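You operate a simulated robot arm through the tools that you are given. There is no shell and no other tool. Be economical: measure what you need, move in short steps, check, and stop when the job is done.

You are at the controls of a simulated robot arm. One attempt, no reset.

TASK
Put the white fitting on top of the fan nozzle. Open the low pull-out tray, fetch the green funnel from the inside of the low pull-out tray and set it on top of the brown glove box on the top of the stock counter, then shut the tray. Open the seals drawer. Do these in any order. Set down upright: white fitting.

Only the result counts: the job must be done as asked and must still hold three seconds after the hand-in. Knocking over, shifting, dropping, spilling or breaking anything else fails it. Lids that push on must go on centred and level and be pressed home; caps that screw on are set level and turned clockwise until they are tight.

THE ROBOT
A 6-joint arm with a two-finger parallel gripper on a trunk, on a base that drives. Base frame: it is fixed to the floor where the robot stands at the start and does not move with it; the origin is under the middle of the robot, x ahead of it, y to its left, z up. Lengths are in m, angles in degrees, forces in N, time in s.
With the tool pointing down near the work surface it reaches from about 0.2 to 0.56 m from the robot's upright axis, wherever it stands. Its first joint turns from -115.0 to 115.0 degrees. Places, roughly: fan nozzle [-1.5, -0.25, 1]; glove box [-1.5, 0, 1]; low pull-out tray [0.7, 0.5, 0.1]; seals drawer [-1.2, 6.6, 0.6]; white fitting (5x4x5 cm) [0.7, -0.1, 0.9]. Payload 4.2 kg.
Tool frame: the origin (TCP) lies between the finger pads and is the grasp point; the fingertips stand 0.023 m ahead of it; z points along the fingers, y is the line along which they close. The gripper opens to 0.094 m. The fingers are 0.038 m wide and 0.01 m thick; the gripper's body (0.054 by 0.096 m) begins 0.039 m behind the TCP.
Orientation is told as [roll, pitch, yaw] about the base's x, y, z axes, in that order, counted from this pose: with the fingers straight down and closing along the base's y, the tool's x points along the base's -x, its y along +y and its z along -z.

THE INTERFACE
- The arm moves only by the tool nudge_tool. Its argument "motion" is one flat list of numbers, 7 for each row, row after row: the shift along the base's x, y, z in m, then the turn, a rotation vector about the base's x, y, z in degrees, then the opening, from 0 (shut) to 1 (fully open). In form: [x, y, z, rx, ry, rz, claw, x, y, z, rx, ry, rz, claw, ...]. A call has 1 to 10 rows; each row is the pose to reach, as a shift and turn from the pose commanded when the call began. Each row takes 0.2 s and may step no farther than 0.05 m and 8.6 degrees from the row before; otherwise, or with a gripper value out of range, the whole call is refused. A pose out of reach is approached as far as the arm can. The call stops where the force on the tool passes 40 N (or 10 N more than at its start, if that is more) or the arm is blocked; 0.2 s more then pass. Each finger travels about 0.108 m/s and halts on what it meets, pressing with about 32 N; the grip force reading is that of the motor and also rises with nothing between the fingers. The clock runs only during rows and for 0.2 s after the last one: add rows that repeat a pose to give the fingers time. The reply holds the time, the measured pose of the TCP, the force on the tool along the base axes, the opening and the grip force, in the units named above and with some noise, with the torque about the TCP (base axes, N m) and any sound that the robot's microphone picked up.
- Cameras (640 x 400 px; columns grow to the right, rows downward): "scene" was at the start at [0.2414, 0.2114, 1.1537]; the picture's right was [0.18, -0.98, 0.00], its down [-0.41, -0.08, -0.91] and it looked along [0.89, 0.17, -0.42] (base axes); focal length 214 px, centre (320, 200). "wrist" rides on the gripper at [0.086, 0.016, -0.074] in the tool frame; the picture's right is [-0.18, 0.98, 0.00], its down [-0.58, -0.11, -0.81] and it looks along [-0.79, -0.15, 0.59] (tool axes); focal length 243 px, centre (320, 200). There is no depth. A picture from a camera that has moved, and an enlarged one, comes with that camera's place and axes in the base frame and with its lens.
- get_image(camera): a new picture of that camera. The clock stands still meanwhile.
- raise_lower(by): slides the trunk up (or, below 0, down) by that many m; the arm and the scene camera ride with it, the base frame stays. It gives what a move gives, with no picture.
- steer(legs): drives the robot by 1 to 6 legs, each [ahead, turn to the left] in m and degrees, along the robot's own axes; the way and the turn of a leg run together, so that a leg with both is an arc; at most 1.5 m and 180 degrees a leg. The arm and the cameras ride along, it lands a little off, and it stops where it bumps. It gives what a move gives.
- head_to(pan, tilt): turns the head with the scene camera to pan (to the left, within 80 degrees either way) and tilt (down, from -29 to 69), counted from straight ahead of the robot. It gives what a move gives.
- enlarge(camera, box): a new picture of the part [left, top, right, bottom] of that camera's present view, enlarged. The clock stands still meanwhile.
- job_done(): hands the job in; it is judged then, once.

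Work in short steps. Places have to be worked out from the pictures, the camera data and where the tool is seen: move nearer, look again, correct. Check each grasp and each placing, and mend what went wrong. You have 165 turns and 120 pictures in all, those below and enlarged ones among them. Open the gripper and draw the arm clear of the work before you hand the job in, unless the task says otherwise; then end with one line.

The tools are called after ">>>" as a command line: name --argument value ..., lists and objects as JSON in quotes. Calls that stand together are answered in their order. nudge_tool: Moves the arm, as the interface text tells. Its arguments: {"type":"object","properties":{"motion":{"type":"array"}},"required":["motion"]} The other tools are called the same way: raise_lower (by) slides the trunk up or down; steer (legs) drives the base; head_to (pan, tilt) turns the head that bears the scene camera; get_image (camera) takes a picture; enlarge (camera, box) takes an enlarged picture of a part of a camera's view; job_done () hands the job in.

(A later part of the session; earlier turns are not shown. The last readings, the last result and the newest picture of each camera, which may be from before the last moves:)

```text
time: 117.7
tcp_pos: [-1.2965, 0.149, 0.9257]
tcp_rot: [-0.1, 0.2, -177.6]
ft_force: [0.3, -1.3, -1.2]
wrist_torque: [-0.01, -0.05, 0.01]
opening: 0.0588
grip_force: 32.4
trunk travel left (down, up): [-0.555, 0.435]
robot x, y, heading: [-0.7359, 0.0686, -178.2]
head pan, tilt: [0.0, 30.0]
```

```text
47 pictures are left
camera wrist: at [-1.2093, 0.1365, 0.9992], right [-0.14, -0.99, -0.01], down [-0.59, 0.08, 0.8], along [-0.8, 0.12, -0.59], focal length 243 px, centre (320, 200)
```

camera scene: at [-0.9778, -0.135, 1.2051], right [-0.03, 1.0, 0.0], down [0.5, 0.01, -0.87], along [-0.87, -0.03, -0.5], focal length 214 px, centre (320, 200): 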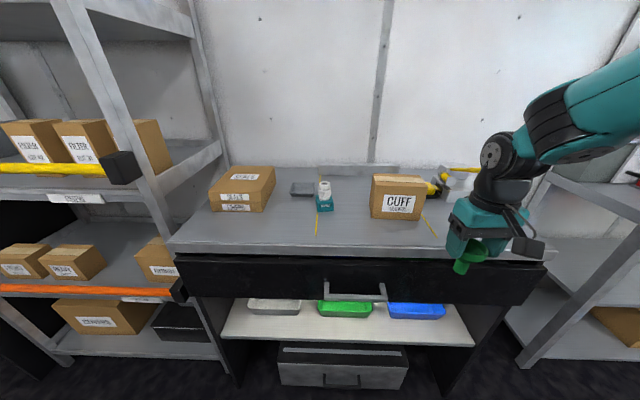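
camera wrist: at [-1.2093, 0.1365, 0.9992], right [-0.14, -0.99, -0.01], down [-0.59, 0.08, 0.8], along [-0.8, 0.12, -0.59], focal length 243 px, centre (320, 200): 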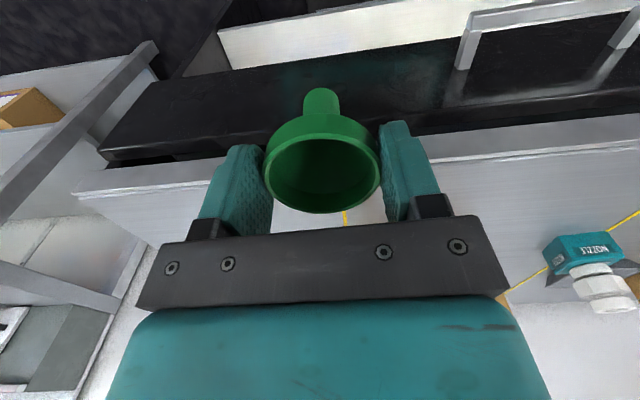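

Now raise above box height and tilt the funnel's stem forward ~58°, its natural lying angle, before driving in.

>>> nudge_tool --motion '[0, -0.01, 0.045, 0, 0, 0, 0.4, 0, -0.02, 0.09, 0, 0, 0, 0.4, 0, -0.03, 0.135, 0, 0, 0, 0.4, -0.015, -0.04, 0.17, 0, 8.4, 0, 0.4, -0.03, -0.05, 0.19, 0, 16.8, 0, 0.4, -0.045, -0.06, 0.2, 0, 25.2, 0, 0.4, -0.06, -0.07, 0.2, 0, 33.6, 0, 0.4, -0.075, -0.07, 0.2, 0, 42, 0, 0.4, -0.09, -0.07, 0.2, 0, 50, 0, 0.4, -0.1, -0.07, 0.2, 0, 58, 0, 0.4]'

>>> get_image --camera "scene"

>>> enlarge --camera "scene" --box '[350, 150, 470, 230]'

```text
time: 119.8
tcp_pos: [-1.3974, 0.076, 1.1257]
tcp_rot: [-4.2, -57.7, -175.3]
ft_force: [-0.1, 0.7, -0.2]
wrist_torque: [-0.01, -0.02, -0.01]
opening: 0.0586
grip_force: 32.1
trunk travel left (down, up): [-0.555, 0.435]
robot x, y, heading: [-0.7415, 0.0669, -178.4]
head pan, tilt: [0.0, 30.0]
```

```text
46 pictures are left
camera scene: at [-0.9778, -0.1351, 1.2052], right [-0.03, 1.0, 0.0], down [0.5, 0.02, -0.87], along [-0.87, -0.03, -0.5], focal length 214 px, centre (320, 200)
```

scene: 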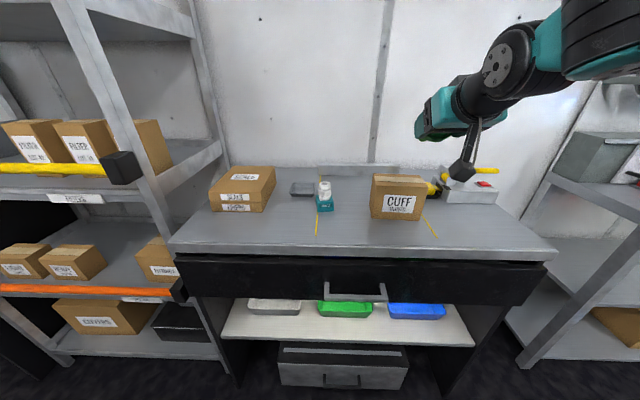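

```text
5.00 times, centred on (410, 190) of scene
camera zoom: at [-0.9778, -0.1351, 1.2052], right [-0.03, 1.0, 0.0], down [0.5, 0.02, -0.87], along [-0.87, -0.03, -0.5], focal length 1072 px, centre (-130, 250)
```

zoom: 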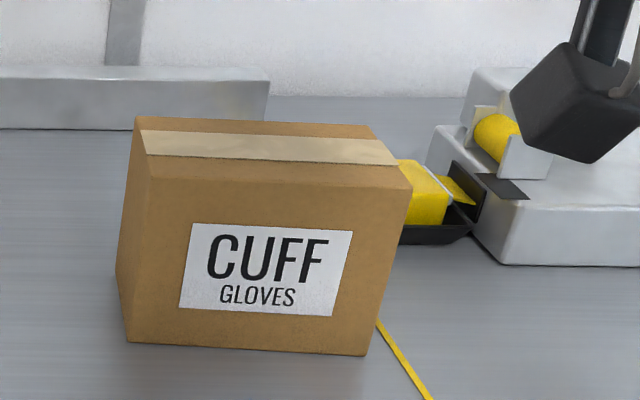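

The box top is ~0.085×0.133, so I'll lay the funnel diagonally. I drive 0.1 m in, then yaw the tilted tool by 40°.

>>> steer --legs '[[0.1, 0]]'

>>> nudge_tool --motion '[0, 0, 0, 0, 0, 8, 0.4, 0, 0, 0, 0, 0, 16, 0.4, 0, 0, 0, 0, 0, 24, 0.4, 0, 0, 0, 0, 0, 32, 0.4, 0, 0, 0, 0, 0, 40, 0.4]'

>>> head_to --pan -15 --tilt 35

>>> get_image --camera "scene"

>>> get_image --camera "wrist"

```text
time: 121.0
tcp_pos: [-1.4968, 0.0734, 1.1257]
tcp_rot: [-4.1, -57.7, -175.4]
ft_force: [0.8, -0.5, -0.7]
wrist_torque: [0.01, 0.02, -0.02]
opening: 0.0583
grip_force: 32.4
trunk travel left (down, up): [-0.555, 0.435]
robot x, y, heading: [-0.8396, 0.0653, -178.2]
head pan, tilt: [0.0, 30.0]
```

```text
time: 122.2
tcp_pos: [-1.4972, 0.0738, 1.1247]
tcp_rot: [-4.1, -57.7, -135.4]
ft_force: [-0.6, -0.6, -0.8]
wrist_torque: [0.01, -0.01, -0.01]
opening: 0.0586
grip_force: 31.6
trunk travel left (down, up): [-0.555, 0.435]
robot x, y, heading: [-0.8398, 0.0687, -178.4]
head pan, tilt: [0.0, 30.0]
```

```text
time: 123.0
tcp_pos: [-1.4968, 0.0742, 1.126]
tcp_rot: [-4.2, -57.7, -135.5]
ft_force: [0.4, 0.3, -0.9]
wrist_torque: [0.04, 0.0, 0.02]
opening: 0.0584
grip_force: 32.0
trunk travel left (down, up): [-0.555, 0.435]
robot x, y, heading: [-0.8349, 0.0634, -178.1]
head pan, tilt: [-15.0, 35.0]
```

```text
44 pictures are left
camera scene: at [-1.0735, -0.1154, 1.1973], right [0.23, 0.97, 0.0], down [0.56, -0.13, -0.82], along [-0.8, 0.19, -0.57], focal length 214 px, centre (320, 200)
```

scene: 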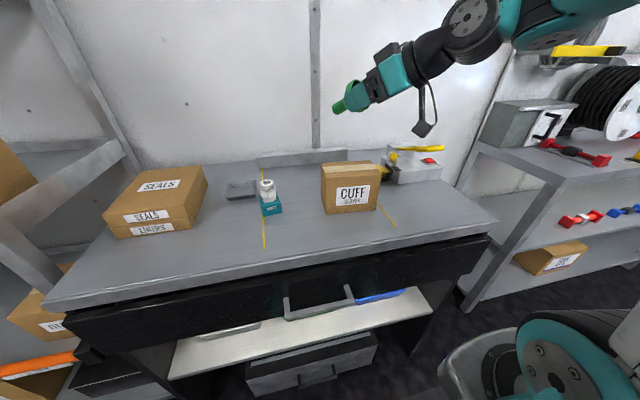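

```text
43 pictures are left
camera wrist: at [-1.4046, 0.1351, 1.0899], right [0.58, -0.81, 0.12], down [0.23, 0.3, 0.93], along [-0.78, -0.51, 0.36], focal length 243 px, centre (320, 200)
```

wrist: 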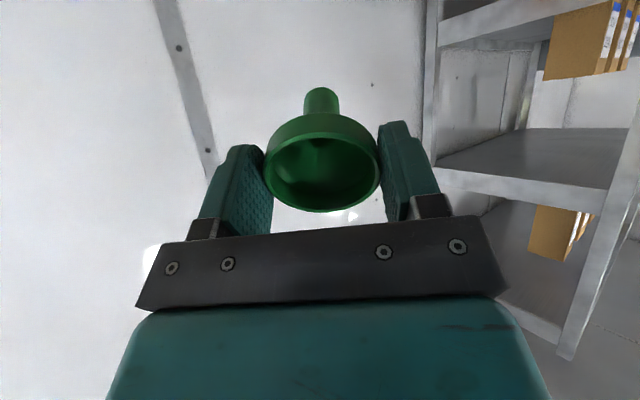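

Zoom to refine the box top.

>>> enlarge --camera "scene" --box '[310, 70, 450, 220]'

```text
2.67 times, centred on (380, 145) of scene
camera zoom: at [-1.0735, -0.1154, 1.1973], right [0.23, 0.97, 0.0], down [0.56, -0.13, -0.82], along [-0.8, 0.19, -0.57], focal length 572 px, centre (160, 347)
```

zoom: 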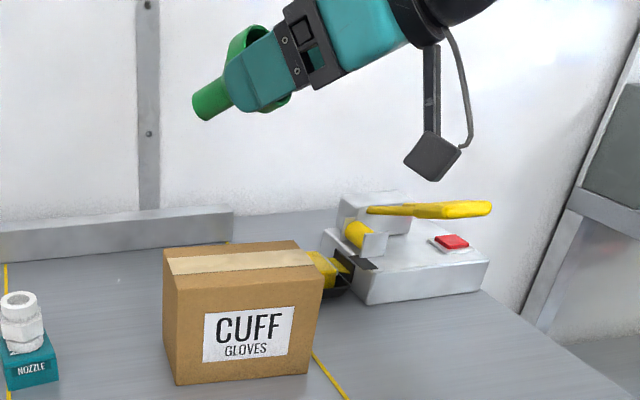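

Box top centre ≈(-1.516,0.063), z≈0.963. TCP target (-1.502,0.074). Descend to just above contact.

>>> nudge_tool --motion '[-0.005, 0, -0.03, 0, 0, 0, 0.4, -0.005, 0, -0.065, 0, 0, 0, 0.4, -0.005, 0, -0.095, 0, 0, 0, 0.4, -0.005, 0, -0.108, 0, 0, 0, 0.4]'

>>> enlarge --camera "scene" --box '[310, 110, 430, 220]'

```text
time: 124.0
tcp_pos: [-1.5028, 0.0719, 1.0177]
tcp_rot: [-4.1, -57.7, -135.4]
ft_force: [0.1, -0.1, -0.1]
wrist_torque: [0.03, 0.04, 0.0]
opening: 0.0586
grip_force: 31.5
trunk travel left (down, up): [-0.555, 0.435]
robot x, y, heading: [-0.8435, 0.0658, -178.4]
head pan, tilt: [-15.0, 35.0]
```

```text
3.64 times, centred on (370, 165) of scene
camera zoom: at [-1.0734, -0.1154, 1.1974], right [0.23, 0.97, 0.0], down [0.56, -0.13, -0.82], along [-0.8, 0.19, -0.57], focal length 780 px, centre (138, 327)
```

zoom: 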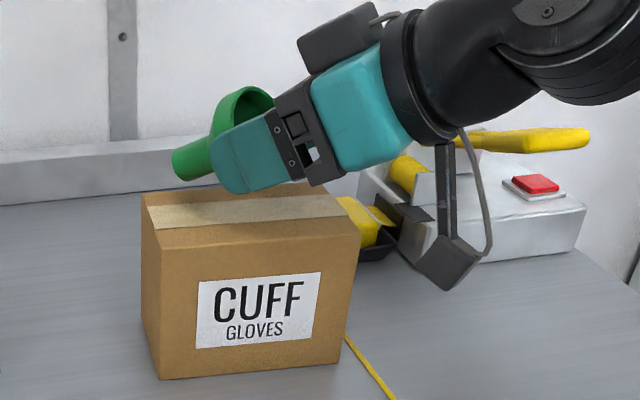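

Clearances look fine. I lower in 3 mm steps watching for force.

>>> nudge_tool --motion '[0, 0, -0.004, 0, 0, 0, 0.4, 0, 0, -0.008, 0, 0, 0, 0.4, 0, 0, -0.012, 0, 0, 0, 0.4, 0, 0, -0.015, 0, 0, 0, 0.4]'

>>> enlarge --camera "scene" --box '[310, 110, 430, 220]'

```text
time: 125.0
tcp_pos: [-1.5019, 0.0743, 1.0059]
tcp_rot: [-4.5, -58.0, -135.2]
ft_force: [0.9, 4.1, 20.4]
wrist_torque: [-0.6, 0.91, -0.14]
opening: 0.0587
grip_force: 31.6
trunk travel left (down, up): [-0.555, 0.435]
robot x, y, heading: [-0.8401, 0.0645, -178.2]
head pan, tilt: [-15.0, 35.0]
```

```text
3.64 times, centred on (370, 165) of scene
camera zoom: at [-1.0727, -0.1151, 1.1978], right [0.23, 0.97, 0.0], down [0.56, -0.13, -0.82], along [-0.8, 0.19, -0.57], focal length 780 px, centre (138, 327)
```

zoom: 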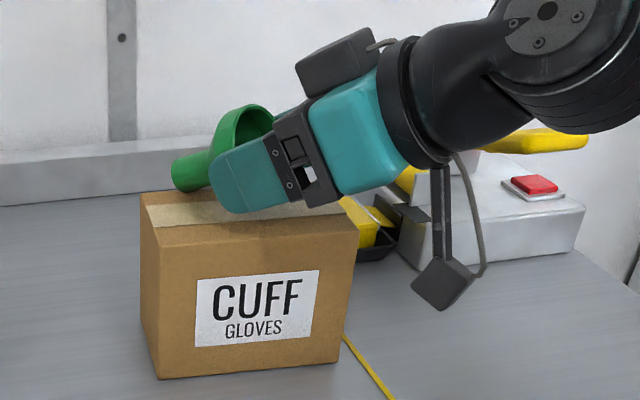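

Stem touches at z=1.006, near the back edge and with too little tilt. I lift 2 cm, yaw 12° more and tilt 15° more so both rim and stem rest nearly together, and re-centre.

>>> nudge_tool --motion '[0, 0, 0.01, 0, 0, 0, 0.4, 0, 0.003, 0.02, 0, 0, 6, 0.4, 0.001, 0.006, 0.025, 0, 0, 12, 0.4]'

>>> nudge_tool --motion '[0.001, 0.003, 0, -5.9, 4.6, 0, 0.4, 0.003, 0.006, 0, -11.8, 9.25, 0, 0.4, 0.003, 0.006, 0, -11.8, 9.25, 0, 0.4]'

>>> enlarge --camera "scene" --box '[310, 110, 430, 220]'

```text
time: 125.8
tcp_pos: [-1.4999, 0.0792, 1.0268]
tcp_rot: [-4.1, -57.5, -123.6]
ft_force: [0.1, 0.0, 0.1]
wrist_torque: [0.0, -0.04, -0.01]
opening: 0.0584
grip_force: 31.5
trunk travel left (down, up): [-0.555, 0.435]
robot x, y, heading: [-0.8389, 0.066, -178.2]
head pan, tilt: [-15.0, 35.0]
```

```text
time: 126.6
tcp_pos: [-1.4975, 0.0854, 1.0257]
tcp_rot: [-8.1, -72.5, -119.6]
ft_force: [-0.8, -0.9, -0.7]
wrist_torque: [-0.01, 0.0, 0.02]
opening: 0.0583
grip_force: 32.3
trunk travel left (down, up): [-0.555, 0.435]
robot x, y, heading: [-0.8433, 0.0632, -178.1]
head pan, tilt: [-15.0, 35.0]
```

```text
3.64 times, centred on (370, 165) of scene
camera zoom: at [-1.0734, -0.1154, 1.1973], right [0.23, 0.97, 0.0], down [0.56, -0.13, -0.82], along [-0.8, 0.19, -0.57], focal length 780 px, centre (138, 327)
```

zoom: 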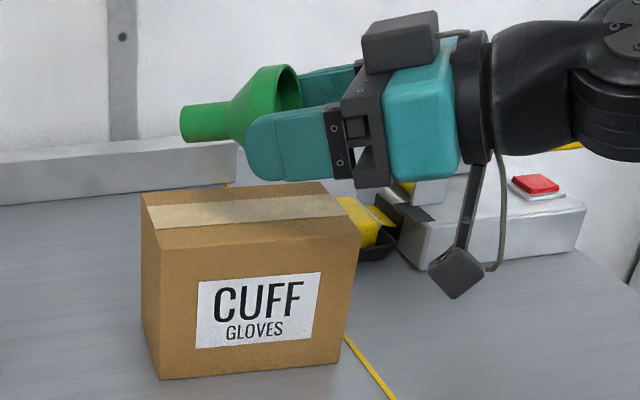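

Funnel is nearly horizontal over the box. I lower gently to contact.

>>> nudge_tool --motion '[0, 0, -0.012, 0, 0, 0, 0.4, 0, 0, -0.02, 0, 0, 0, 0.4, 0, 0, -0.024, 0, 0, 0, 0.4, 0, 0, -0.028, 0, 0, 0, 0.4, 0, 0, -0.031, 0, 0, 0, 0.4]'

>>> enlarge --camera "scene" --box '[310, 110, 430, 220]'

```text
time: 127.8
tcp_pos: [-1.4976, 0.0851, 0.9958]
tcp_rot: [-8.1, -72.5, -119.8]
ft_force: [-0.6, 0.0, -0.3]
wrist_torque: [-0.02, -0.01, -0.02]
opening: 0.0586
grip_force: 32.1
trunk travel left (down, up): [-0.555, 0.435]
robot x, y, heading: [-0.8408, 0.0639, -178.4]
head pan, tilt: [-15.0, 35.0]
```

```text
3.64 times, centred on (370, 165) of scene
camera zoom: at [-1.0734, -0.1154, 1.1973], right [0.23, 0.97, 0.0], down [0.56, -0.13, -0.82], along [-0.8, 0.19, -0.57], focal length 780 px, centre (138, 327)
```

zoom: 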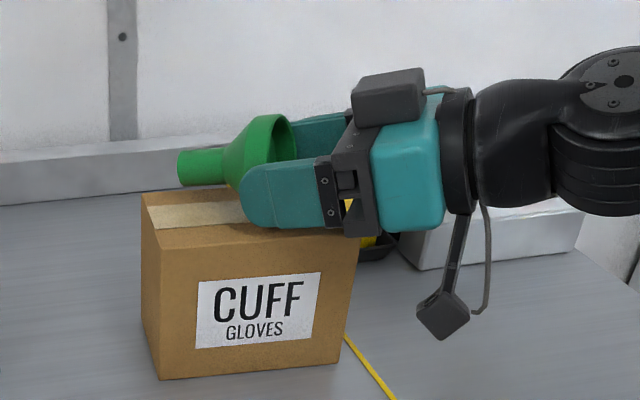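

>>> nudge_tool --motion '[0, 0, -0.002, 0, 0, 0, 0.4, 0, 0, -0.004, 0, 0, 0, 0.4, 0, 0, -0.006, 0, 0, 0, 0.4]'

```text
time: 128.6
tcp_pos: [-1.4997, 0.0856, 0.9926]
tcp_rot: [-8.7, -72.9, -119.3]
ft_force: [1.4, 1.3, 17.6]
wrist_torque: [-0.13, 0.14, -0.01]
opening: 0.0584
grip_force: 31.9
trunk travel left (down, up): [-0.555, 0.435]
robot x, y, heading: [-0.8422, 0.0658, -178.3]
head pan, tilt: [-15.0, 35.0]
```

Contact (17 N, little torque). I unload 2 mm, open gently, and retreat along the tool axis.

>>> nudge_tool --motion '[0, 0, 0.003, 0, 0, 0, 0.4, 0, 0, 0.003, 0, 0, 0, 0.66, 0, 0, 0.003, 0, 0, 0, 0.75, 0, 0, 0.003, 0, 0, 0, 0.8, 0.006, 0.008, 0.006, 0, 0, 0, 0.8, 0.018, 0.023, 0.011, 0, 0, 0, 0.8, 0.032, 0.041, 0.018, 0, 0, 0, 0.8, 0.048, 0.062, 0.026, 0, 0, 0, 0.8, 0.065, 0.082, 0.036, 0, 0, 0, 0.8]'

>>> enlarge --camera "scene" --box '[250, 100, 430, 220]'

```text
time: 130.6
tcp_pos: [-1.431, 0.1676, 1.0256]
tcp_rot: [-8.0, -72.5, -119.7]
ft_force: [0.3, -0.6, 0.2]
wrist_torque: [0.0, 0.05, -0.01]
opening: 0.0752
grip_force: 0.0
trunk travel left (down, up): [-0.555, 0.435]
robot x, y, heading: [-0.8388, 0.0621, -178.0]
head pan, tilt: [-15.0, 35.0]
```

```text
3.33 times, centred on (340, 160) of scene
camera zoom: at [-1.0736, -0.1155, 1.1973], right [0.23, 0.97, 0.0], down [0.56, -0.13, -0.82], along [-0.8, 0.19, -0.57], focal length 715 px, centre (253, 333)
```

zoom: 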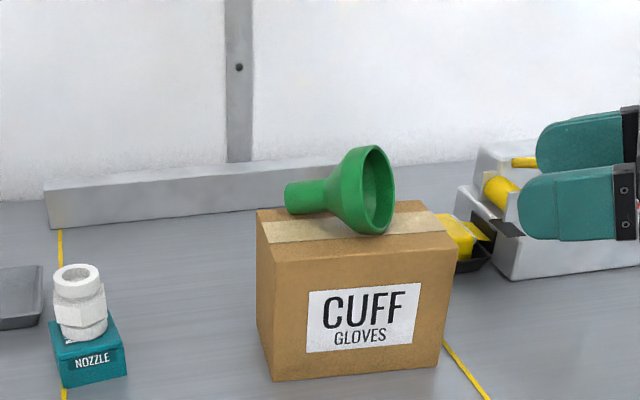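

The funnel lies stably on the glove box. I back the robot away and straighten the tool.

>>> steer --legs '[[-0.3, 0]]'

>>> nudge_tool --motion '[0, 0, 0.02, 6.35, -4.96, 0, 0.5, 0, 0, 0.04, 12.7, -9.92, 0, 0.3, 0, 0, 0.06, 19.05, -14.88, 0, 0.1, 0, 0, 0.08, 25.4, -19.84, 0, 0, 0, 0, 0.08, 31.75, -24.8, 0, 0, 0, 0, 0.08, 38.1, -29.76, 0, 0, 0, 0, 0.08, 44.45, -34.72, 0, 0, 0, 0, 0.08, 50.8, -39.68, 0, 0, 0, 0, 0.08, 57.1, -44.6, 0, 0]'

>>> get_image --camera "scene"

```text
time: 132.6
tcp_pos: [-1.1342, 0.1745, 1.0269]
tcp_rot: [-8.1, -72.5, -119.6]
ft_force: [0.0, 0.2, -0.6]
wrist_torque: [-0.04, 0.02, -0.02]
opening: 0.0753
grip_force: 0.0
trunk travel left (down, up): [-0.555, 0.435]
robot x, y, heading: [-0.5429, 0.0752, -177.9]
head pan, tilt: [-15.0, 35.0]
```

```text
time: 134.6
tcp_pos: [-1.1344, 0.1752, 1.1074]
tcp_rot: [0.0, -0.2, -125.4]
ft_force: [-0.7, 0.2, -0.2]
wrist_torque: [-0.06, 0.0, 0.0]
opening: 0.0
grip_force: 31.7
trunk travel left (down, up): [-0.555, 0.435]
robot x, y, heading: [-0.5444, 0.0739, -178.0]
head pan, tilt: [-15.0, 35.0]
```

```text
36 pictures are left
camera scene: at [-0.7741, -0.1061, 1.1974], right [0.23, 0.97, 0.0], down [0.56, -0.13, -0.82], along [-0.8, 0.18, -0.57], focal length 214 px, centre (320, 200)
```

scene: 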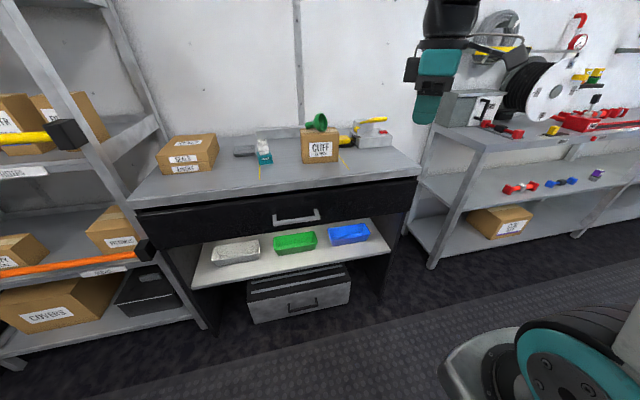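

Rotate the tool to the 90° configuration and centre the arm, then drive back to the tray and lower the trunk.

>>> nudge_tool --motion '[0.02, -0.02, 0, 0, 0, 7.5, 0, 0.04, -0.04, 0, 0, 0, 15, 0, 0.06, -0.06, 0, 0, 0, 22.5, 0, 0.08, -0.08, 0, 0, 0, 30, 0, 0.09, -0.097, 0, 0, 0, 37.5, 0]'

>>> steer --legs '[[0, -92], [0.4, 0], [0, -90]]'

>>> raise_lower --by -0.4

>>> raise_lower --by -0.15

>>> head_to --pan -15 --tilt 35

>>> get_image --camera "scene"

```text
time: 135.8
tcp_pos: [-1.0438, 0.0778, 1.1041]
tcp_rot: [-0.1, -0.3, -87.8]
ft_force: [-1.8, 0.4, 0.2]
wrist_torque: [-0.01, -0.01, 0.0]
opening: 0.0
grip_force: 31.9
trunk travel left (down, up): [-0.555, 0.435]
robot x, y, heading: [-0.5446, 0.0729, -177.6]
head pan, tilt: [-15.0, 35.0]
```

```text
time: 146.2
tcp_pos: [-0.0338, 0.4334, 1.1044]
tcp_rot: [-0.1, -0.2, 87.1]
ft_force: [-0.7, -0.1, -0.1]
wrist_torque: [0.0, -0.01, 0.01]
opening: 0.0001
grip_force: 31.8
trunk travel left (down, up): [-0.555, 0.435]
robot x, y, heading: [-0.5367, 0.4804, -3.1]
head pan, tilt: [-15.0, 35.0]
```

```text
time: 150.0
tcp_pos: [-0.0349, 0.4323, 0.7056]
tcp_rot: [-0.2, -0.3, 87.1]
ft_force: [-0.6, 0.0, -0.8]
wrist_torque: [0.04, -0.02, 0.02]
opening: 0.0
grip_force: 32.4
trunk travel left (down, up): [-0.155, 0.835]
robot x, y, heading: [-0.534, 0.4795, -2.8]
head pan, tilt: [-15.0, 35.0]
```

```text
time: 151.7
tcp_pos: [-0.0352, 0.4322, 0.5548]
tcp_rot: [-0.1, -0.3, 87.1]
ft_force: [0.4, 0.3, -0.5]
wrist_torque: [0.05, 0.01, -0.01]
opening: 0.0
grip_force: 32.1
trunk travel left (down, up): [-0.005, 0.985]
robot x, y, heading: [-0.5342, 0.477, -2.9]
head pan, tilt: [-15.0, 35.0]
```

```text
time: 152.3
tcp_pos: [-0.0367, 0.432, 0.5551]
tcp_rot: [-0.1, -0.3, 87.1]
ft_force: [0.0, 0.0, 0.2]
wrist_torque: [-0.03, -0.01, 0.02]
opening: 0.0002
grip_force: 31.8
trunk travel left (down, up): [-0.005, 0.985]
robot x, y, heading: [-0.5337, 0.4782, -3.2]
head pan, tilt: [-15.0, 35.0]
```

```text
35 pictures are left
camera scene: at [-0.2901, 0.6382, 0.6473], right [-0.31, -0.95, 0.0], down [-0.55, 0.18, -0.82], along [0.78, -0.25, -0.57], focal length 214 px, centre (320, 200)
```

scene: 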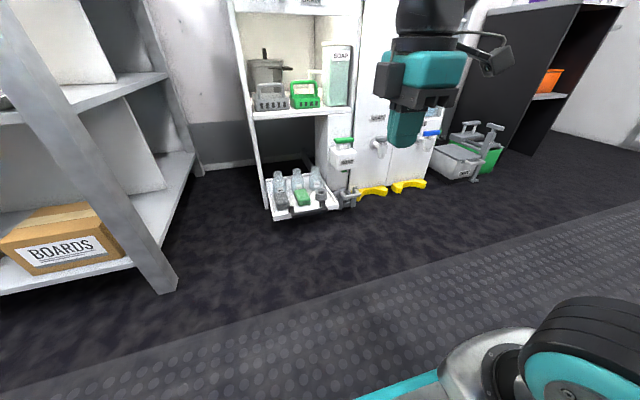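

I straighten the heading, approach, and lower the closed fingers to bar height in front of the handle.

>>> steer --legs '[[0, 3], [0.26, 0]]'

>>> nudge_tool --motion '[0, 0, -0.048, 0, 0, 0, 0, 0, 0, -0.096, 0, 0, 0, 0, 0, 0, -0.144, 0, 0, 0, 0, 0, 0, -0.19, 0, 0, 0, 0, 0, 0, -0.236, 0, 0, 0, 0, 0, 0, -0.282, 0, 0, 0, 0, 0, 0, -0.33, 0, 0, 0, 0, 0, 0, -0.378, 0, 0, 0, 0, 0, 0, -0.42, 0, 0, 0, 0]'

>>> get_image --camera "wrist"

>>> get_image --camera "scene"

```text
time: 154.6
tcp_pos: [0.2261, 0.4605, 0.5539]
tcp_rot: [0.0, -0.2, 90.1]
ft_force: [-1.5, -0.7, 0.1]
wrist_torque: [0.0, -0.02, -0.01]
opening: 0.0002
grip_force: 31.7
trunk travel left (down, up): [-0.005, 0.985]
robot x, y, heading: [-0.2737, 0.4802, 0.3]
head pan, tilt: [-15.0, 35.0]
```

```text
time: 156.6
tcp_pos: [0.2283, 0.461, 0.1339]
tcp_rot: [-0.1, -0.2, 90.1]
ft_force: [0.3, -0.7, 0.2]
wrist_torque: [-0.05, 0.03, 0.01]
opening: 0.0
grip_force: 32.1
trunk travel left (down, up): [-0.005, 0.985]
robot x, y, heading: [-0.2707, 0.48, 0.2]
head pan, tilt: [-15.0, 35.0]
```

```text
34 pictures are left
camera wrist: at [0.2117, 0.3746, 0.206], right [-0.98, 0.18, 0.0], down [0.11, 0.58, 0.81], along [0.15, 0.8, -0.59], focal length 243 px, centre (320, 200)
```

wrist: 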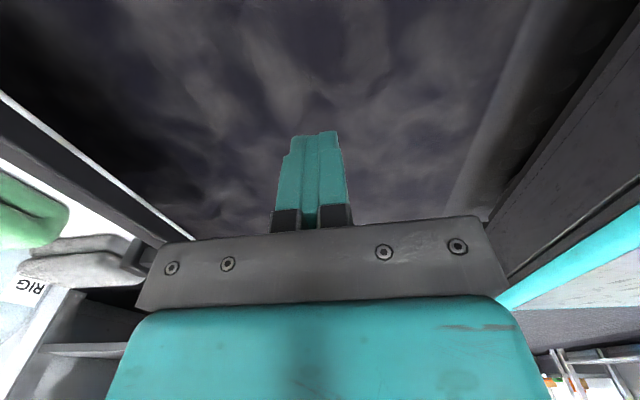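

```text
33 pictures are left
camera scene: at [-0.0398, 0.6516, 0.6474], right [-0.26, -0.97, 0.0], down [-0.55, 0.15, -0.82], along [0.79, -0.21, -0.57], focal length 214 px, centre (320, 200)
```

scene: 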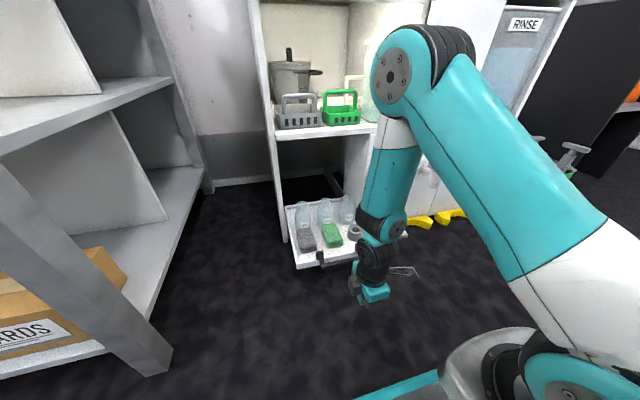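

I extend the arm 6 cm (to keep the elbow clear of the cabinet later), then drive forward to push the tray in partway.

>>> nudge_tool --motion '[0.02, 0.003, 0, 0, 0, 0, 0, 0.04, 0.006, 0, 0, 0, 0, 0, 0.058, 0.008, 0, 0, 0, 0, 0]'

>>> steer --legs '[[0.1, 0]]'

>>> get_image --camera "wrist"

>>> get_image --camera "scene"

```text
time: 157.4
tcp_pos: [0.284, 0.4684, 0.1345]
tcp_rot: [-0.1, -0.2, 90.2]
ft_force: [-0.9, -0.4, -0.8]
wrist_torque: [-0.01, -0.03, 0.02]
opening: 0.0001
grip_force: 32.2
trunk travel left (down, up): [-0.005, 0.985]
robot x, y, heading: [-0.2726, 0.4801, -0.0]
head pan, tilt: [-15.0, 35.0]
```

```text
time: 158.6
tcp_pos: [0.3851, 0.4682, 0.1347]
tcp_rot: [-0.2, -0.3, 90.1]
ft_force: [0.5, 0.4, -0.6]
wrist_torque: [0.01, 0.0, -0.02]
opening: 0.0001
grip_force: 31.5
trunk travel left (down, up): [-0.005, 0.985]
robot x, y, heading: [-0.1738, 0.4817, 0.1]
head pan, tilt: [-15.0, 35.0]
```

```text
32 pictures are left
camera wrist: at [0.3691, 0.3821, 0.2064], right [-0.98, 0.18, 0.0], down [0.11, 0.58, 0.81], along [0.15, 0.8, -0.59], focal length 243 px, centre (320, 200)
```

wrist: 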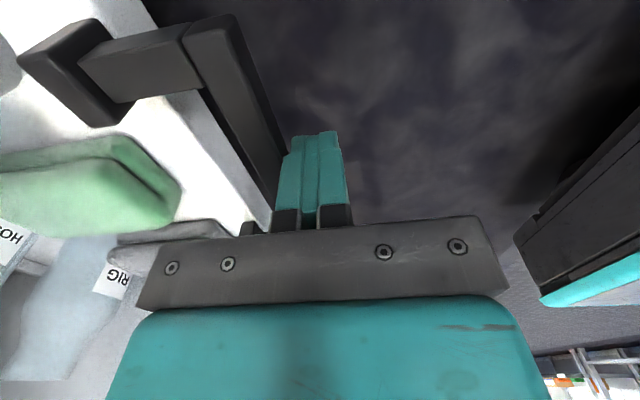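

```text
31 pictures are left
camera scene: at [0.0614, 0.6516, 0.6473], right [-0.26, -0.97, 0.0], down [-0.55, 0.15, -0.82], along [0.79, -0.21, -0.57], focal length 214 px, centre (320, 200)
```

scene: 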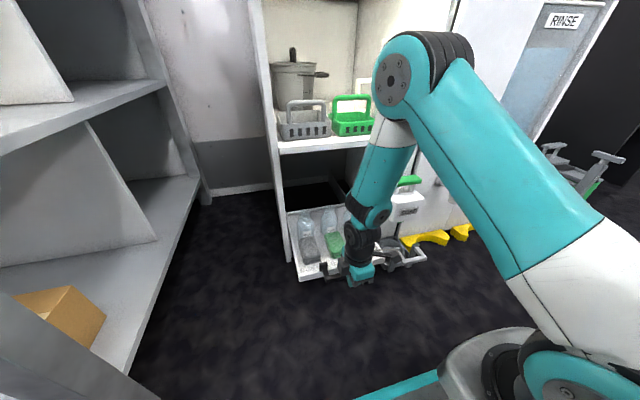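

The bar is against the fingers and moving easily. Drive 0.12 m more.

>>> steer --legs '[[0.12, 0]]'

>>> get_image --camera "wrist"

>>> get_image --camera "scene"

```text
time: 159.8
tcp_pos: [0.5066, 0.4707, 0.1336]
tcp_rot: [-0.3, -0.3, 90.3]
ft_force: [0.2, -0.2, 0.1]
wrist_torque: [0.04, 0.02, -0.03]
opening: 0.0
grip_force: 31.8
trunk travel left (down, up): [-0.005, 0.985]
robot x, y, heading: [-0.0522, 0.4818, 0.6]
head pan, tilt: [-15.0, 35.0]
```

```text
30 pictures are left
camera wrist: at [0.4911, 0.384, 0.2065], right [-0.98, 0.18, 0.0], down [0.1, 0.58, 0.81], along [0.15, 0.8, -0.59], focal length 243 px, centre (320, 200)
```

wrist: 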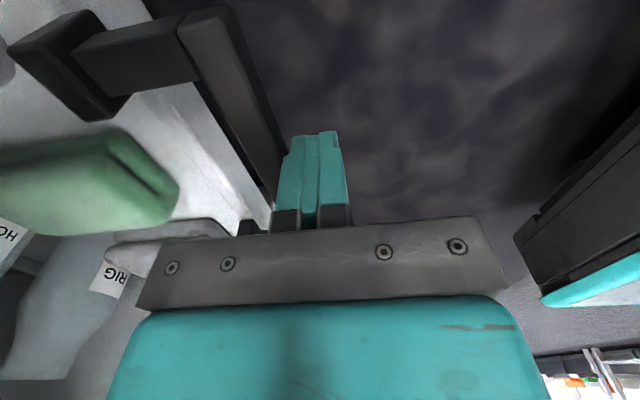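

```text
29 pictures are left
camera scene: at [0.1824, 0.6524, 0.6473], right [-0.26, -0.97, 0.0], down [-0.55, 0.15, -0.82], along [0.79, -0.21, -0.57], focal length 214 px, centre (320, 200)
```

scene: 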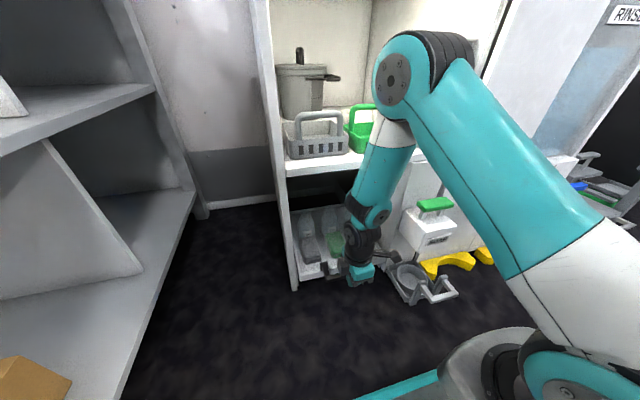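

Nearly closed; I push in small base steps to the stop.

>>> steer --legs '[[0.02, 0]]'

>>> steer --legs '[[0.012, 0]]'

```text
time: 160.7
tcp_pos: [0.5152, 0.47, 0.1332]
tcp_rot: [1.1, -0.1, 90.4]
ft_force: [0.2, -0.8, -0.1]
wrist_torque: [-0.03, 0.0, -0.02]
opening: 0.0002
grip_force: 32.1
trunk travel left (down, up): [-0.005, 0.985]
robot x, y, heading: [-0.0333, 0.4833, 0.3]
head pan, tilt: [-15.0, 35.0]
stopped in leg 1: the force on the tool passed its limit (the readings are from after the stop); the commanded pose is now the measured one
```

```text
time: 161.5
tcp_pos: [0.5152, 0.4694, 0.1322]
tcp_rot: [2.4, -0.2, 90.3]
ft_force: [-1.2, -0.3, 1.2]
wrist_torque: [-0.01, -0.02, -0.06]
opening: 0.0
grip_force: 32.1
trunk travel left (down, up): [-0.005, 0.985]
robot x, y, heading: [-0.0295, 0.4853, 0.1]
head pan, tilt: [-15.0, 35.0]
stopped in leg 1: the force on the tool passed its limit (the readings are from after the stop); the commanded pose is now the measured one
```

The tray hit its stop. I back off and check that it is shut and contents are upright.

>>> steer --legs '[[-0.3, 0]]'

>>> enlarge --camera "scene" --box '[240, 130, 440, 280]'

```text
time: 163.5
tcp_pos: [0.2191, 0.4683, 0.1339]
tcp_rot: [2.4, -0.2, 90.1]
ft_force: [0.4, 0.3, 0.7]
wrist_torque: [0.0, 0.0, 0.0]
opening: 0.0
grip_force: 31.5
trunk travel left (down, up): [-0.005, 0.985]
robot x, y, heading: [-0.3228, 0.4798, 0.3]
head pan, tilt: [-15.0, 35.0]
```

```text
2.67 times, centred on (340, 205) of scene
camera zoom: at [-0.0887, 0.6511, 0.6473], right [-0.26, -0.97, 0.0], down [-0.55, 0.15, -0.82], along [0.79, -0.21, -0.57], focal length 572 px, centre (267, 187)
```

zoom: 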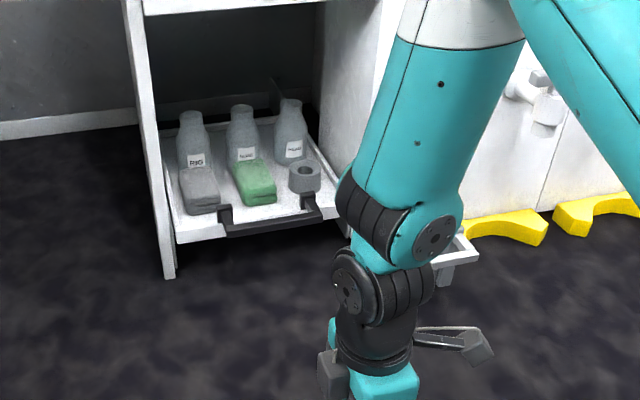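

The tray is shut and its contents stand. Now I raise the arm, turn toward +y and look down the aisle for the seals drawer.

>>> nudge_tool --motion '[0, 0, 0.045, 0, 0, 0, 0, 0, 0, 0.09, 0, 0, 0, 0, 0, 0, 0.135, 0, 0, 0, 0, 0, 0, 0.18, 0, 0, 0, 0, 0, 0, 0.225, 0, 0, 0, 0, 0, 0, 0.27, 0, 0, 0, 0, 0, 0, 0.315, 0, 0, 0, 0, 0, 0, 0.36, 0, 0, 0, 0]'

>>> raise_lower --by 0.3

>>> steer --legs '[[0, 96]]'

>>> head_to --pan 10 --tilt 15

>>> get_image --camera "scene"

```text
time: 165.3
tcp_pos: [0.2193, 0.4667, 0.4937]
tcp_rot: [2.5, -0.2, 90.1]
ft_force: [-0.6, 0.2, 0.0]
wrist_torque: [-0.05, 0.01, -0.02]
opening: 0.0001
grip_force: 32.2
trunk travel left (down, up): [-0.005, 0.985]
robot x, y, heading: [-0.3267, 0.477, 0.2]
head pan, tilt: [-15.0, 35.0]
```

```text
time: 168.3
tcp_pos: [0.2204, 0.4677, 0.7917]
tcp_rot: [2.4, -0.1, 90.1]
ft_force: [-0.2, -0.1, -0.2]
wrist_torque: [0.01, 0.01, -0.03]
opening: 0.0
grip_force: 32.3
trunk travel left (down, up): [-0.305, 0.685]
robot x, y, heading: [-0.3225, 0.4821, 0.1]
head pan, tilt: [-15.0, 35.0]
```

```text
time: 172.8
tcp_pos: [-0.3861, 1.0196, 0.7929]
tcp_rot: [2.4, -0.2, -172.1]
ft_force: [0.6, -0.4, 0.0]
wrist_torque: [0.04, 0.01, 0.03]
opening: 0.0001
grip_force: 32.1
trunk travel left (down, up): [-0.305, 0.685]
robot x, y, heading: [-0.3251, 0.4784, 97.7]
head pan, tilt: [-15.0, 35.0]
```

```text
time: 173.7
tcp_pos: [-0.386, 1.0202, 0.7932]
tcp_rot: [2.4, -0.2, -172.1]
ft_force: [-0.3, 0.0, 0.3]
wrist_torque: [0.03, 0.03, -0.01]
opening: 0.0
grip_force: 31.8
trunk travel left (down, up): [-0.305, 0.685]
robot x, y, heading: [-0.3232, 0.4794, 97.5]
head pan, tilt: [10.0, 15.0]
```

```text
27 pictures are left
camera scene: at [-0.568, 0.6916, 0.9793], right [0.95, 0.31, 0.0], down [0.08, -0.25, -0.97], along [-0.3, 0.92, -0.26], focal length 214 px, centre (320, 200)
```

scene: 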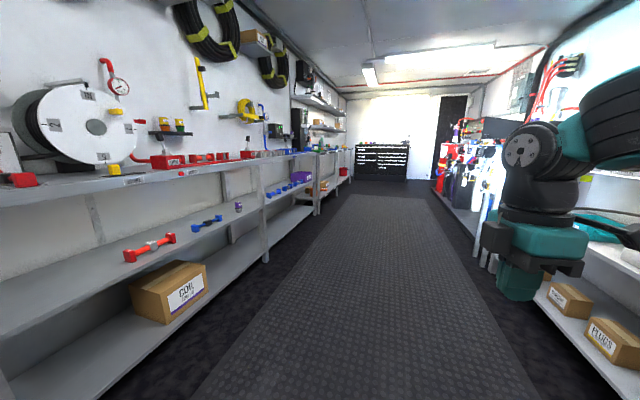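

A dark drawer cabinet stands at the far end. Zoom in.

>>> enlarge --camera "scene" --box '[300, 110, 500, 235]'

```text
3.20 times, centred on (400, 172) of scene
camera zoom: at [-0.568, 0.6916, 0.9793], right [0.95, 0.31, 0.0], down [0.08, -0.25, -0.97], along [-0.3, 0.92, -0.26], focal length 686 px, centre (64, 288)
```

zoom: 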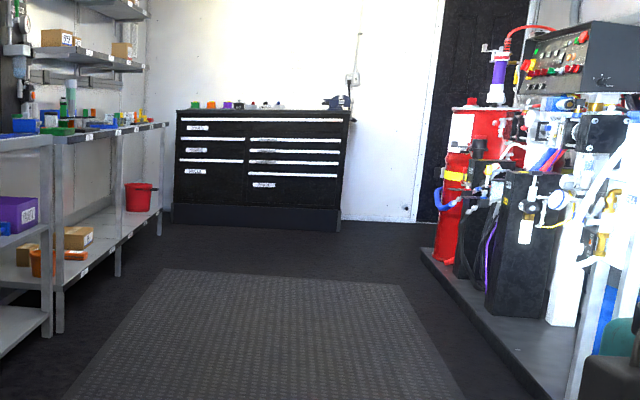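

I drive down the aisle toward the cabinet.

>>> steer --legs '[[0, -1], [1.5, 0], [1.5, 0], [1.3, 0]]'

>>> head_to --pan 5 --tilt 20

>>> get_image --camera "scene"

```text
time: 194.6
tcp_pos: [-0.8975, 5.2761, 0.7925]
tcp_rot: [2.4, -0.2, -174.4]
ft_force: [0.3, 0.3, 1.1]
wrist_torque: [0.0, -0.01, 0.0]
opening: 0.0
grip_force: 32.1
trunk travel left (down, up): [-0.305, 0.685]
robot x, y, heading: [-0.8584, 4.734, 95.5]
head pan, tilt: [10.0, 15.0]
```

```text
time: 195.3
tcp_pos: [-0.8961, 5.2753, 0.7931]
tcp_rot: [2.4, -0.2, -174.4]
ft_force: [-0.8, 0.4, -0.2]
wrist_torque: [0.01, 0.02, 0.01]
opening: 0.0002
grip_force: 31.9
trunk travel left (down, up): [-0.305, 0.685]
robot x, y, heading: [-0.8574, 4.7332, 95.6]
head pan, tilt: [5.0, 20.0]
```

```text
25 pictures are left
camera scene: at [-1.0837, 4.9564, 0.9712], right [0.98, 0.18, 0.0], down [0.06, -0.34, -0.94], along [-0.17, 0.92, -0.34], focal length 214 px, centre (320, 200)
```

scene: 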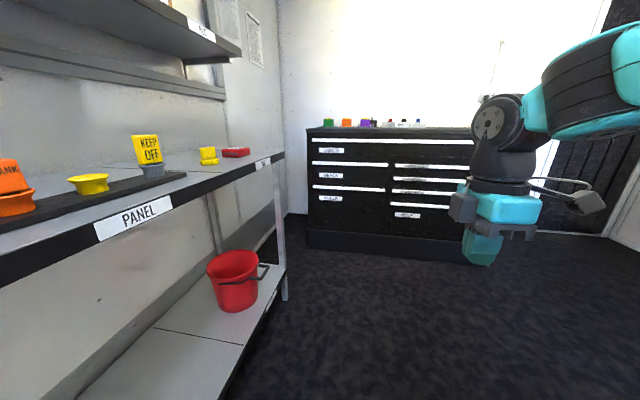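

>>> enlarge --camera "scene" --box '[295, 110, 475, 250]'

```text
2.86 times, centred on (385, 180) of scene
camera zoom: at [-1.0837, 4.9564, 0.9712], right [0.98, 0.18, 0.0], down [0.06, -0.34, -0.94], along [-0.17, 0.92, -0.34], focal length 613 px, centre (134, 257)
```

zoom: 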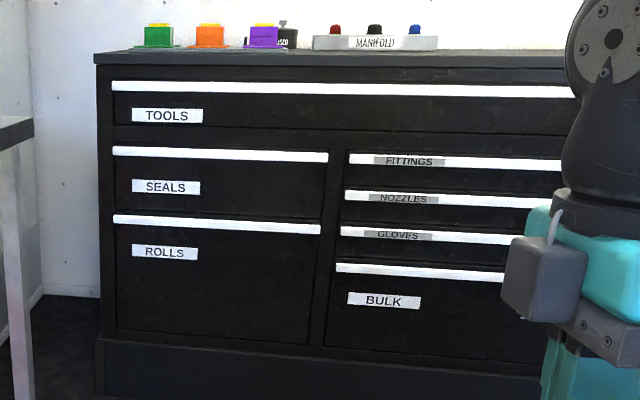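

SEALS is the left-column second drawer; its white lip pull is at ≈x −1.41…−0.88, y≈6.5, z≈0.687. I drive closer and square up.

>>> steer --legs '[[0, 4.5], [0.85, 0], [0, -10]]'

>>> head_to --pan -5 --tilt 25

>>> get_image --camera "scene"

```text
time: 201.0
tcp_pos: [-1.0035, 6.1253, 0.7935]
tcp_rot: [2.5, -0.2, -179.4]
ft_force: [-0.1, 0.3, 0.6]
wrist_torque: [-0.02, 0.0, 0.0]
opening: 0.0
grip_force: 32.1
trunk travel left (down, up): [-0.305, 0.685]
robot x, y, heading: [-1.0122, 5.5764, 90.8]
head pan, tilt: [5.0, 20.0]
```

```text
time: 201.7
tcp_pos: [-1.005, 6.1249, 0.7933]
tcp_rot: [2.4, -0.2, -179.3]
ft_force: [-0.7, -0.3, 0.6]
wrist_torque: [0.02, -0.01, 0.01]
opening: 0.0001
grip_force: 32.2
trunk travel left (down, up): [-0.305, 0.685]
robot x, y, heading: [-1.0116, 5.5796, 90.7]
head pan, tilt: [-5.0, 25.0]
```

```text
23 pictures are left
camera scene: at [-1.2018, 5.8223, 0.9631], right [1.0, -0.08, 0.0], down [-0.03, -0.42, -0.91], along [0.07, 0.9, -0.42], focal length 214 px, centre (320, 200)
```

scene: 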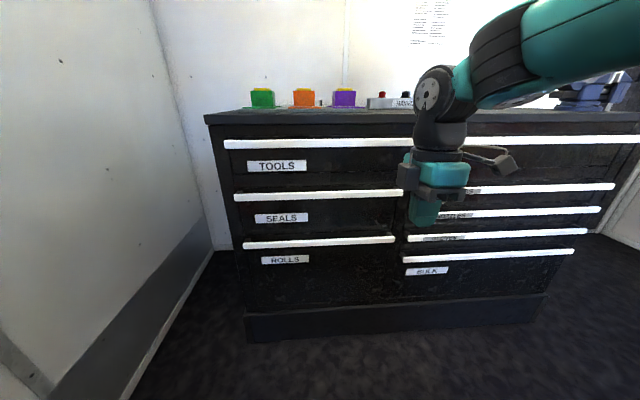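

>>> enlarge --camera "scene" --box '[215, 170, 425, 260]'

```text
3.05 times, centred on (320, 215) of scene
camera zoom: at [-1.2018, 5.8223, 0.9631], right [1.0, -0.08, 0.0], down [-0.03, -0.42, -0.91], along [0.07, 0.9, -0.42], focal length 654 px, centre (320, 154)
```

zoom: 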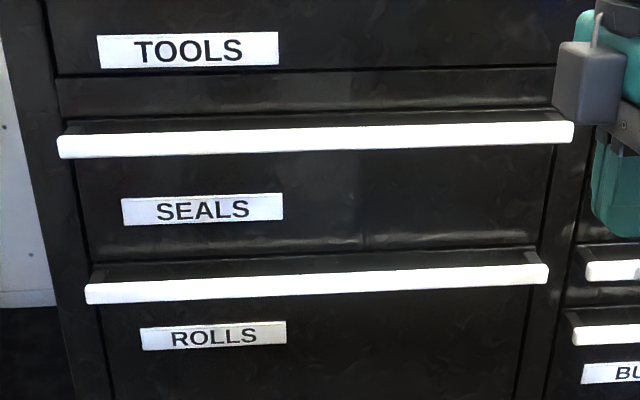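

The pull is a white bar standing off the front: ≈y 6.425, z 0.70, x −1.42…−0.90. I raise the trunk, then lower and tilt the tool forward as I did for the tray handle.

>>> raise_lower --by 0.25

>>> nudge_tool --motion '[0, 0.01, -0.04, 7, 0, 0, 0.2, 0, 0.02, -0.08, 14, 0, 0, 0.4, 0, 0.03, -0.12, 21, 0, 0, 0.6, 0, 0.04, -0.16, 28, 0, 0, 0.6, 0, 0.05, -0.2, 35, 0, 0, 0.6, 0, 0.06, -0.24, 42, 0, 0, 0.6, 0, 0.06, -0.27, 42, 0, 0, 0.6]'

>>> get_image --camera "wrist"

```text
time: 204.3
tcp_pos: [-1.0036, 6.1249, 1.0425]
tcp_rot: [2.4, -0.1, -179.3]
ft_force: [-0.7, 1.0, 0.0]
wrist_torque: [-0.01, -0.01, 0.02]
opening: 0.0001
grip_force: 31.9
trunk travel left (down, up): [-0.555, 0.435]
robot x, y, heading: [-1.0111, 5.5842, 90.4]
head pan, tilt: [-5.0, 25.0]
```

```text
time: 205.9
tcp_pos: [-1.0045, 6.1856, 0.7704]
tcp_rot: [-39.6, 0.2, -179.4]
ft_force: [0.1, 0.4, -0.6]
wrist_torque: [-0.02, -0.01, 0.01]
opening: 0.0565
grip_force: 0.2
trunk travel left (down, up): [-0.555, 0.435]
robot x, y, heading: [-1.0103, 5.578, 90.7]
head pan, tilt: [-5.0, 25.0]
```

```text
21 pictures are left
camera wrist: at [-0.9161, 6.1262, 0.8176], right [-0.17, -0.76, -0.63], down [-0.58, -0.44, 0.69], along [-0.8, 0.48, -0.37], focal length 243 px, centre (320, 200)
```

wrist: 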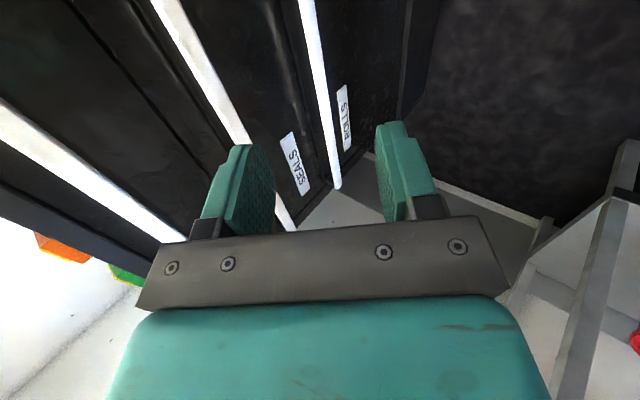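

SEALS bar confirmed at y≈6.426, z≈0.70. I drive 0.2 m forward to the pre-grasp and look.

>>> steer --legs '[[0.19, 0]]'

>>> nudge_tool --motion '[0, 0, -0.022, 0, 0, 0, 0.6]'

>>> get_image --camera "wrist"

```text
time: 207.5
tcp_pos: [-1.0078, 6.376, 0.7712]
tcp_rot: [-39.7, 0.3, -179.3]
ft_force: [0.1, 0.2, -0.2]
wrist_torque: [0.0, 0.05, -0.04]
opening: 0.0563
grip_force: 0.1
trunk travel left (down, up): [-0.555, 0.435]
robot x, y, heading: [-1.0137, 5.7737, 90.7]
head pan, tilt: [-5.0, 25.0]
```

```text
time: 207.9
tcp_pos: [-1.0063, 6.377, 0.7489]
tcp_rot: [-39.6, 0.2, -179.2]
ft_force: [-1.0, 0.2, 0.3]
wrist_torque: [0.0, -0.01, 0.03]
opening: 0.0564
grip_force: 0.0
trunk travel left (down, up): [-0.555, 0.435]
robot x, y, heading: [-1.0112, 5.7771, 90.6]
head pan, tilt: [-5.0, 25.0]
```

```text
20 pictures are left
camera wrist: at [-0.9192, 6.3193, 0.7949], right [-0.17, -0.76, -0.63], down [-0.58, -0.44, 0.69], along [-0.8, 0.48, -0.36], focal length 243 px, centre (320, 200)
```

wrist: 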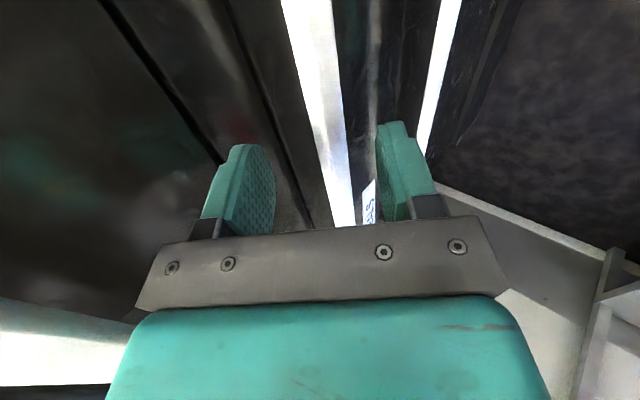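

The bar is centred between the fingers ~6 cm ahead. I narrow the jaws and advance 4.2 cm along the tool axis.

>>> nudge_tool --motion '[0, 0.007, -0.008, 0, 0, 0, 0.47, 0, 0.014, -0.017, 0, 0, 0, 0.47, 0, 0.021, -0.025, 0, 0, 0, 0.47, 0, 0.028, -0.033, 0, 0, 0, 0.47]'

>>> get_image --camera "wrist"

```text
time: 208.9
tcp_pos: [-1.0081, 6.4045, 0.7184]
tcp_rot: [-39.6, 0.4, -179.2]
ft_force: [0.4, -22.1, 22.5]
wrist_torque: [0.94, -0.4, -0.35]
opening: 0.0436
grip_force: 0.1
trunk travel left (down, up): [-0.555, 0.435]
robot x, y, heading: [-1.0124, 5.7767, 90.8]
head pan, tilt: [-5.0, 25.0]
```

```text
19 pictures are left
camera wrist: at [-0.9197, 6.3458, 0.7639], right [-0.17, -0.76, -0.63], down [-0.58, -0.44, 0.69], along [-0.8, 0.48, -0.37], focal length 243 px, centre (320, 200)
```

wrist: 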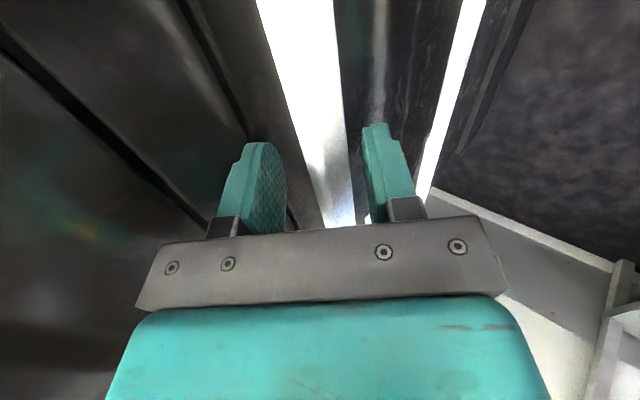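

Light contact at the tip, likely the drawer face. The bar is between the fingertips; I ease off 2 mm and close.

>>> nudge_tool --motion '[0, -0.002, 0.001, 0, 0, 0, 0.47, 0, -0.002, 0.001, 0, 0, 0, 0.2, 0, -0.002, 0.001, 0, 0, 0, 0, 0, -0.002, 0.001, 0, 0, 0, 0]'

>>> get_image --camera "wrist"

```text
time: 209.9
tcp_pos: [-1.0081, 6.4007, 0.716]
tcp_rot: [-39.1, 0.2, -179.4]
ft_force: [-4.3, -20.6, -26.0]
wrist_torque: [-0.6, 1.38, -1.56]
opening: 0.023
grip_force: 45.4
trunk travel left (down, up): [-0.555, 0.435]
robot x, y, heading: [-1.0145, 5.7717, 90.8]
head pan, tilt: [-5.0, 25.0]
```

```text
18 pictures are left
camera wrist: at [-0.9195, 6.3425, 0.7614], right [-0.17, -0.77, -0.62], down [-0.58, -0.43, 0.69], along [-0.8, 0.48, -0.37], focal length 243 px, centre (320, 200)
```

wrist: 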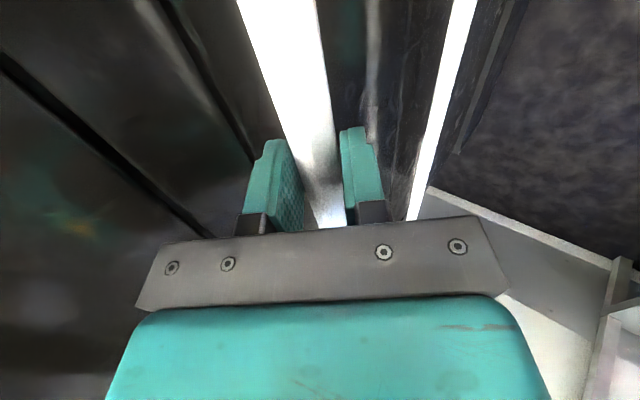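

Bar gripped at 23 mm. I pull by driving back a little.

>>> steer --legs '[[-0.1, 0]]'

>>> get_image --camera "wrist"

```text
time: 211.0
tcp_pos: [-1.0066, 6.3034, 0.7178]
tcp_rot: [-39.6, 0.2, -179.2]
ft_force: [-8.6, 1.1, -19.3]
wrist_torque: [-0.5, 0.99, -1.34]
opening: 0.0234
grip_force: 45.1
trunk travel left (down, up): [-0.555, 0.435]
robot x, y, heading: [-1.0092, 5.6712, 90.6]
head pan, tilt: [-5.0, 25.0]
```

```text
17 pictures are left
camera wrist: at [-0.9194, 6.2452, 0.7631], right [-0.17, -0.76, -0.63], down [-0.58, -0.44, 0.69], along [-0.8, 0.48, -0.36], focal length 243 px, centre (320, 200)
```

wrist: 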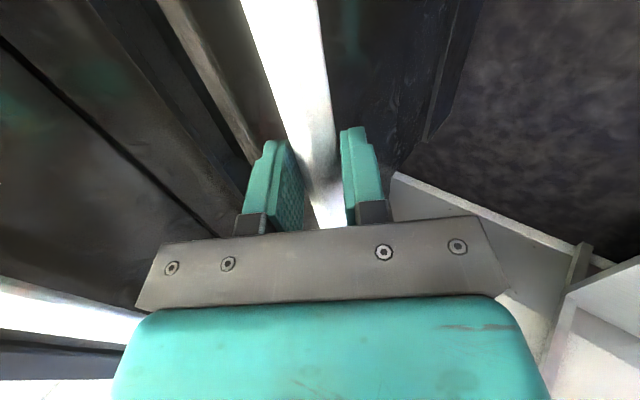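

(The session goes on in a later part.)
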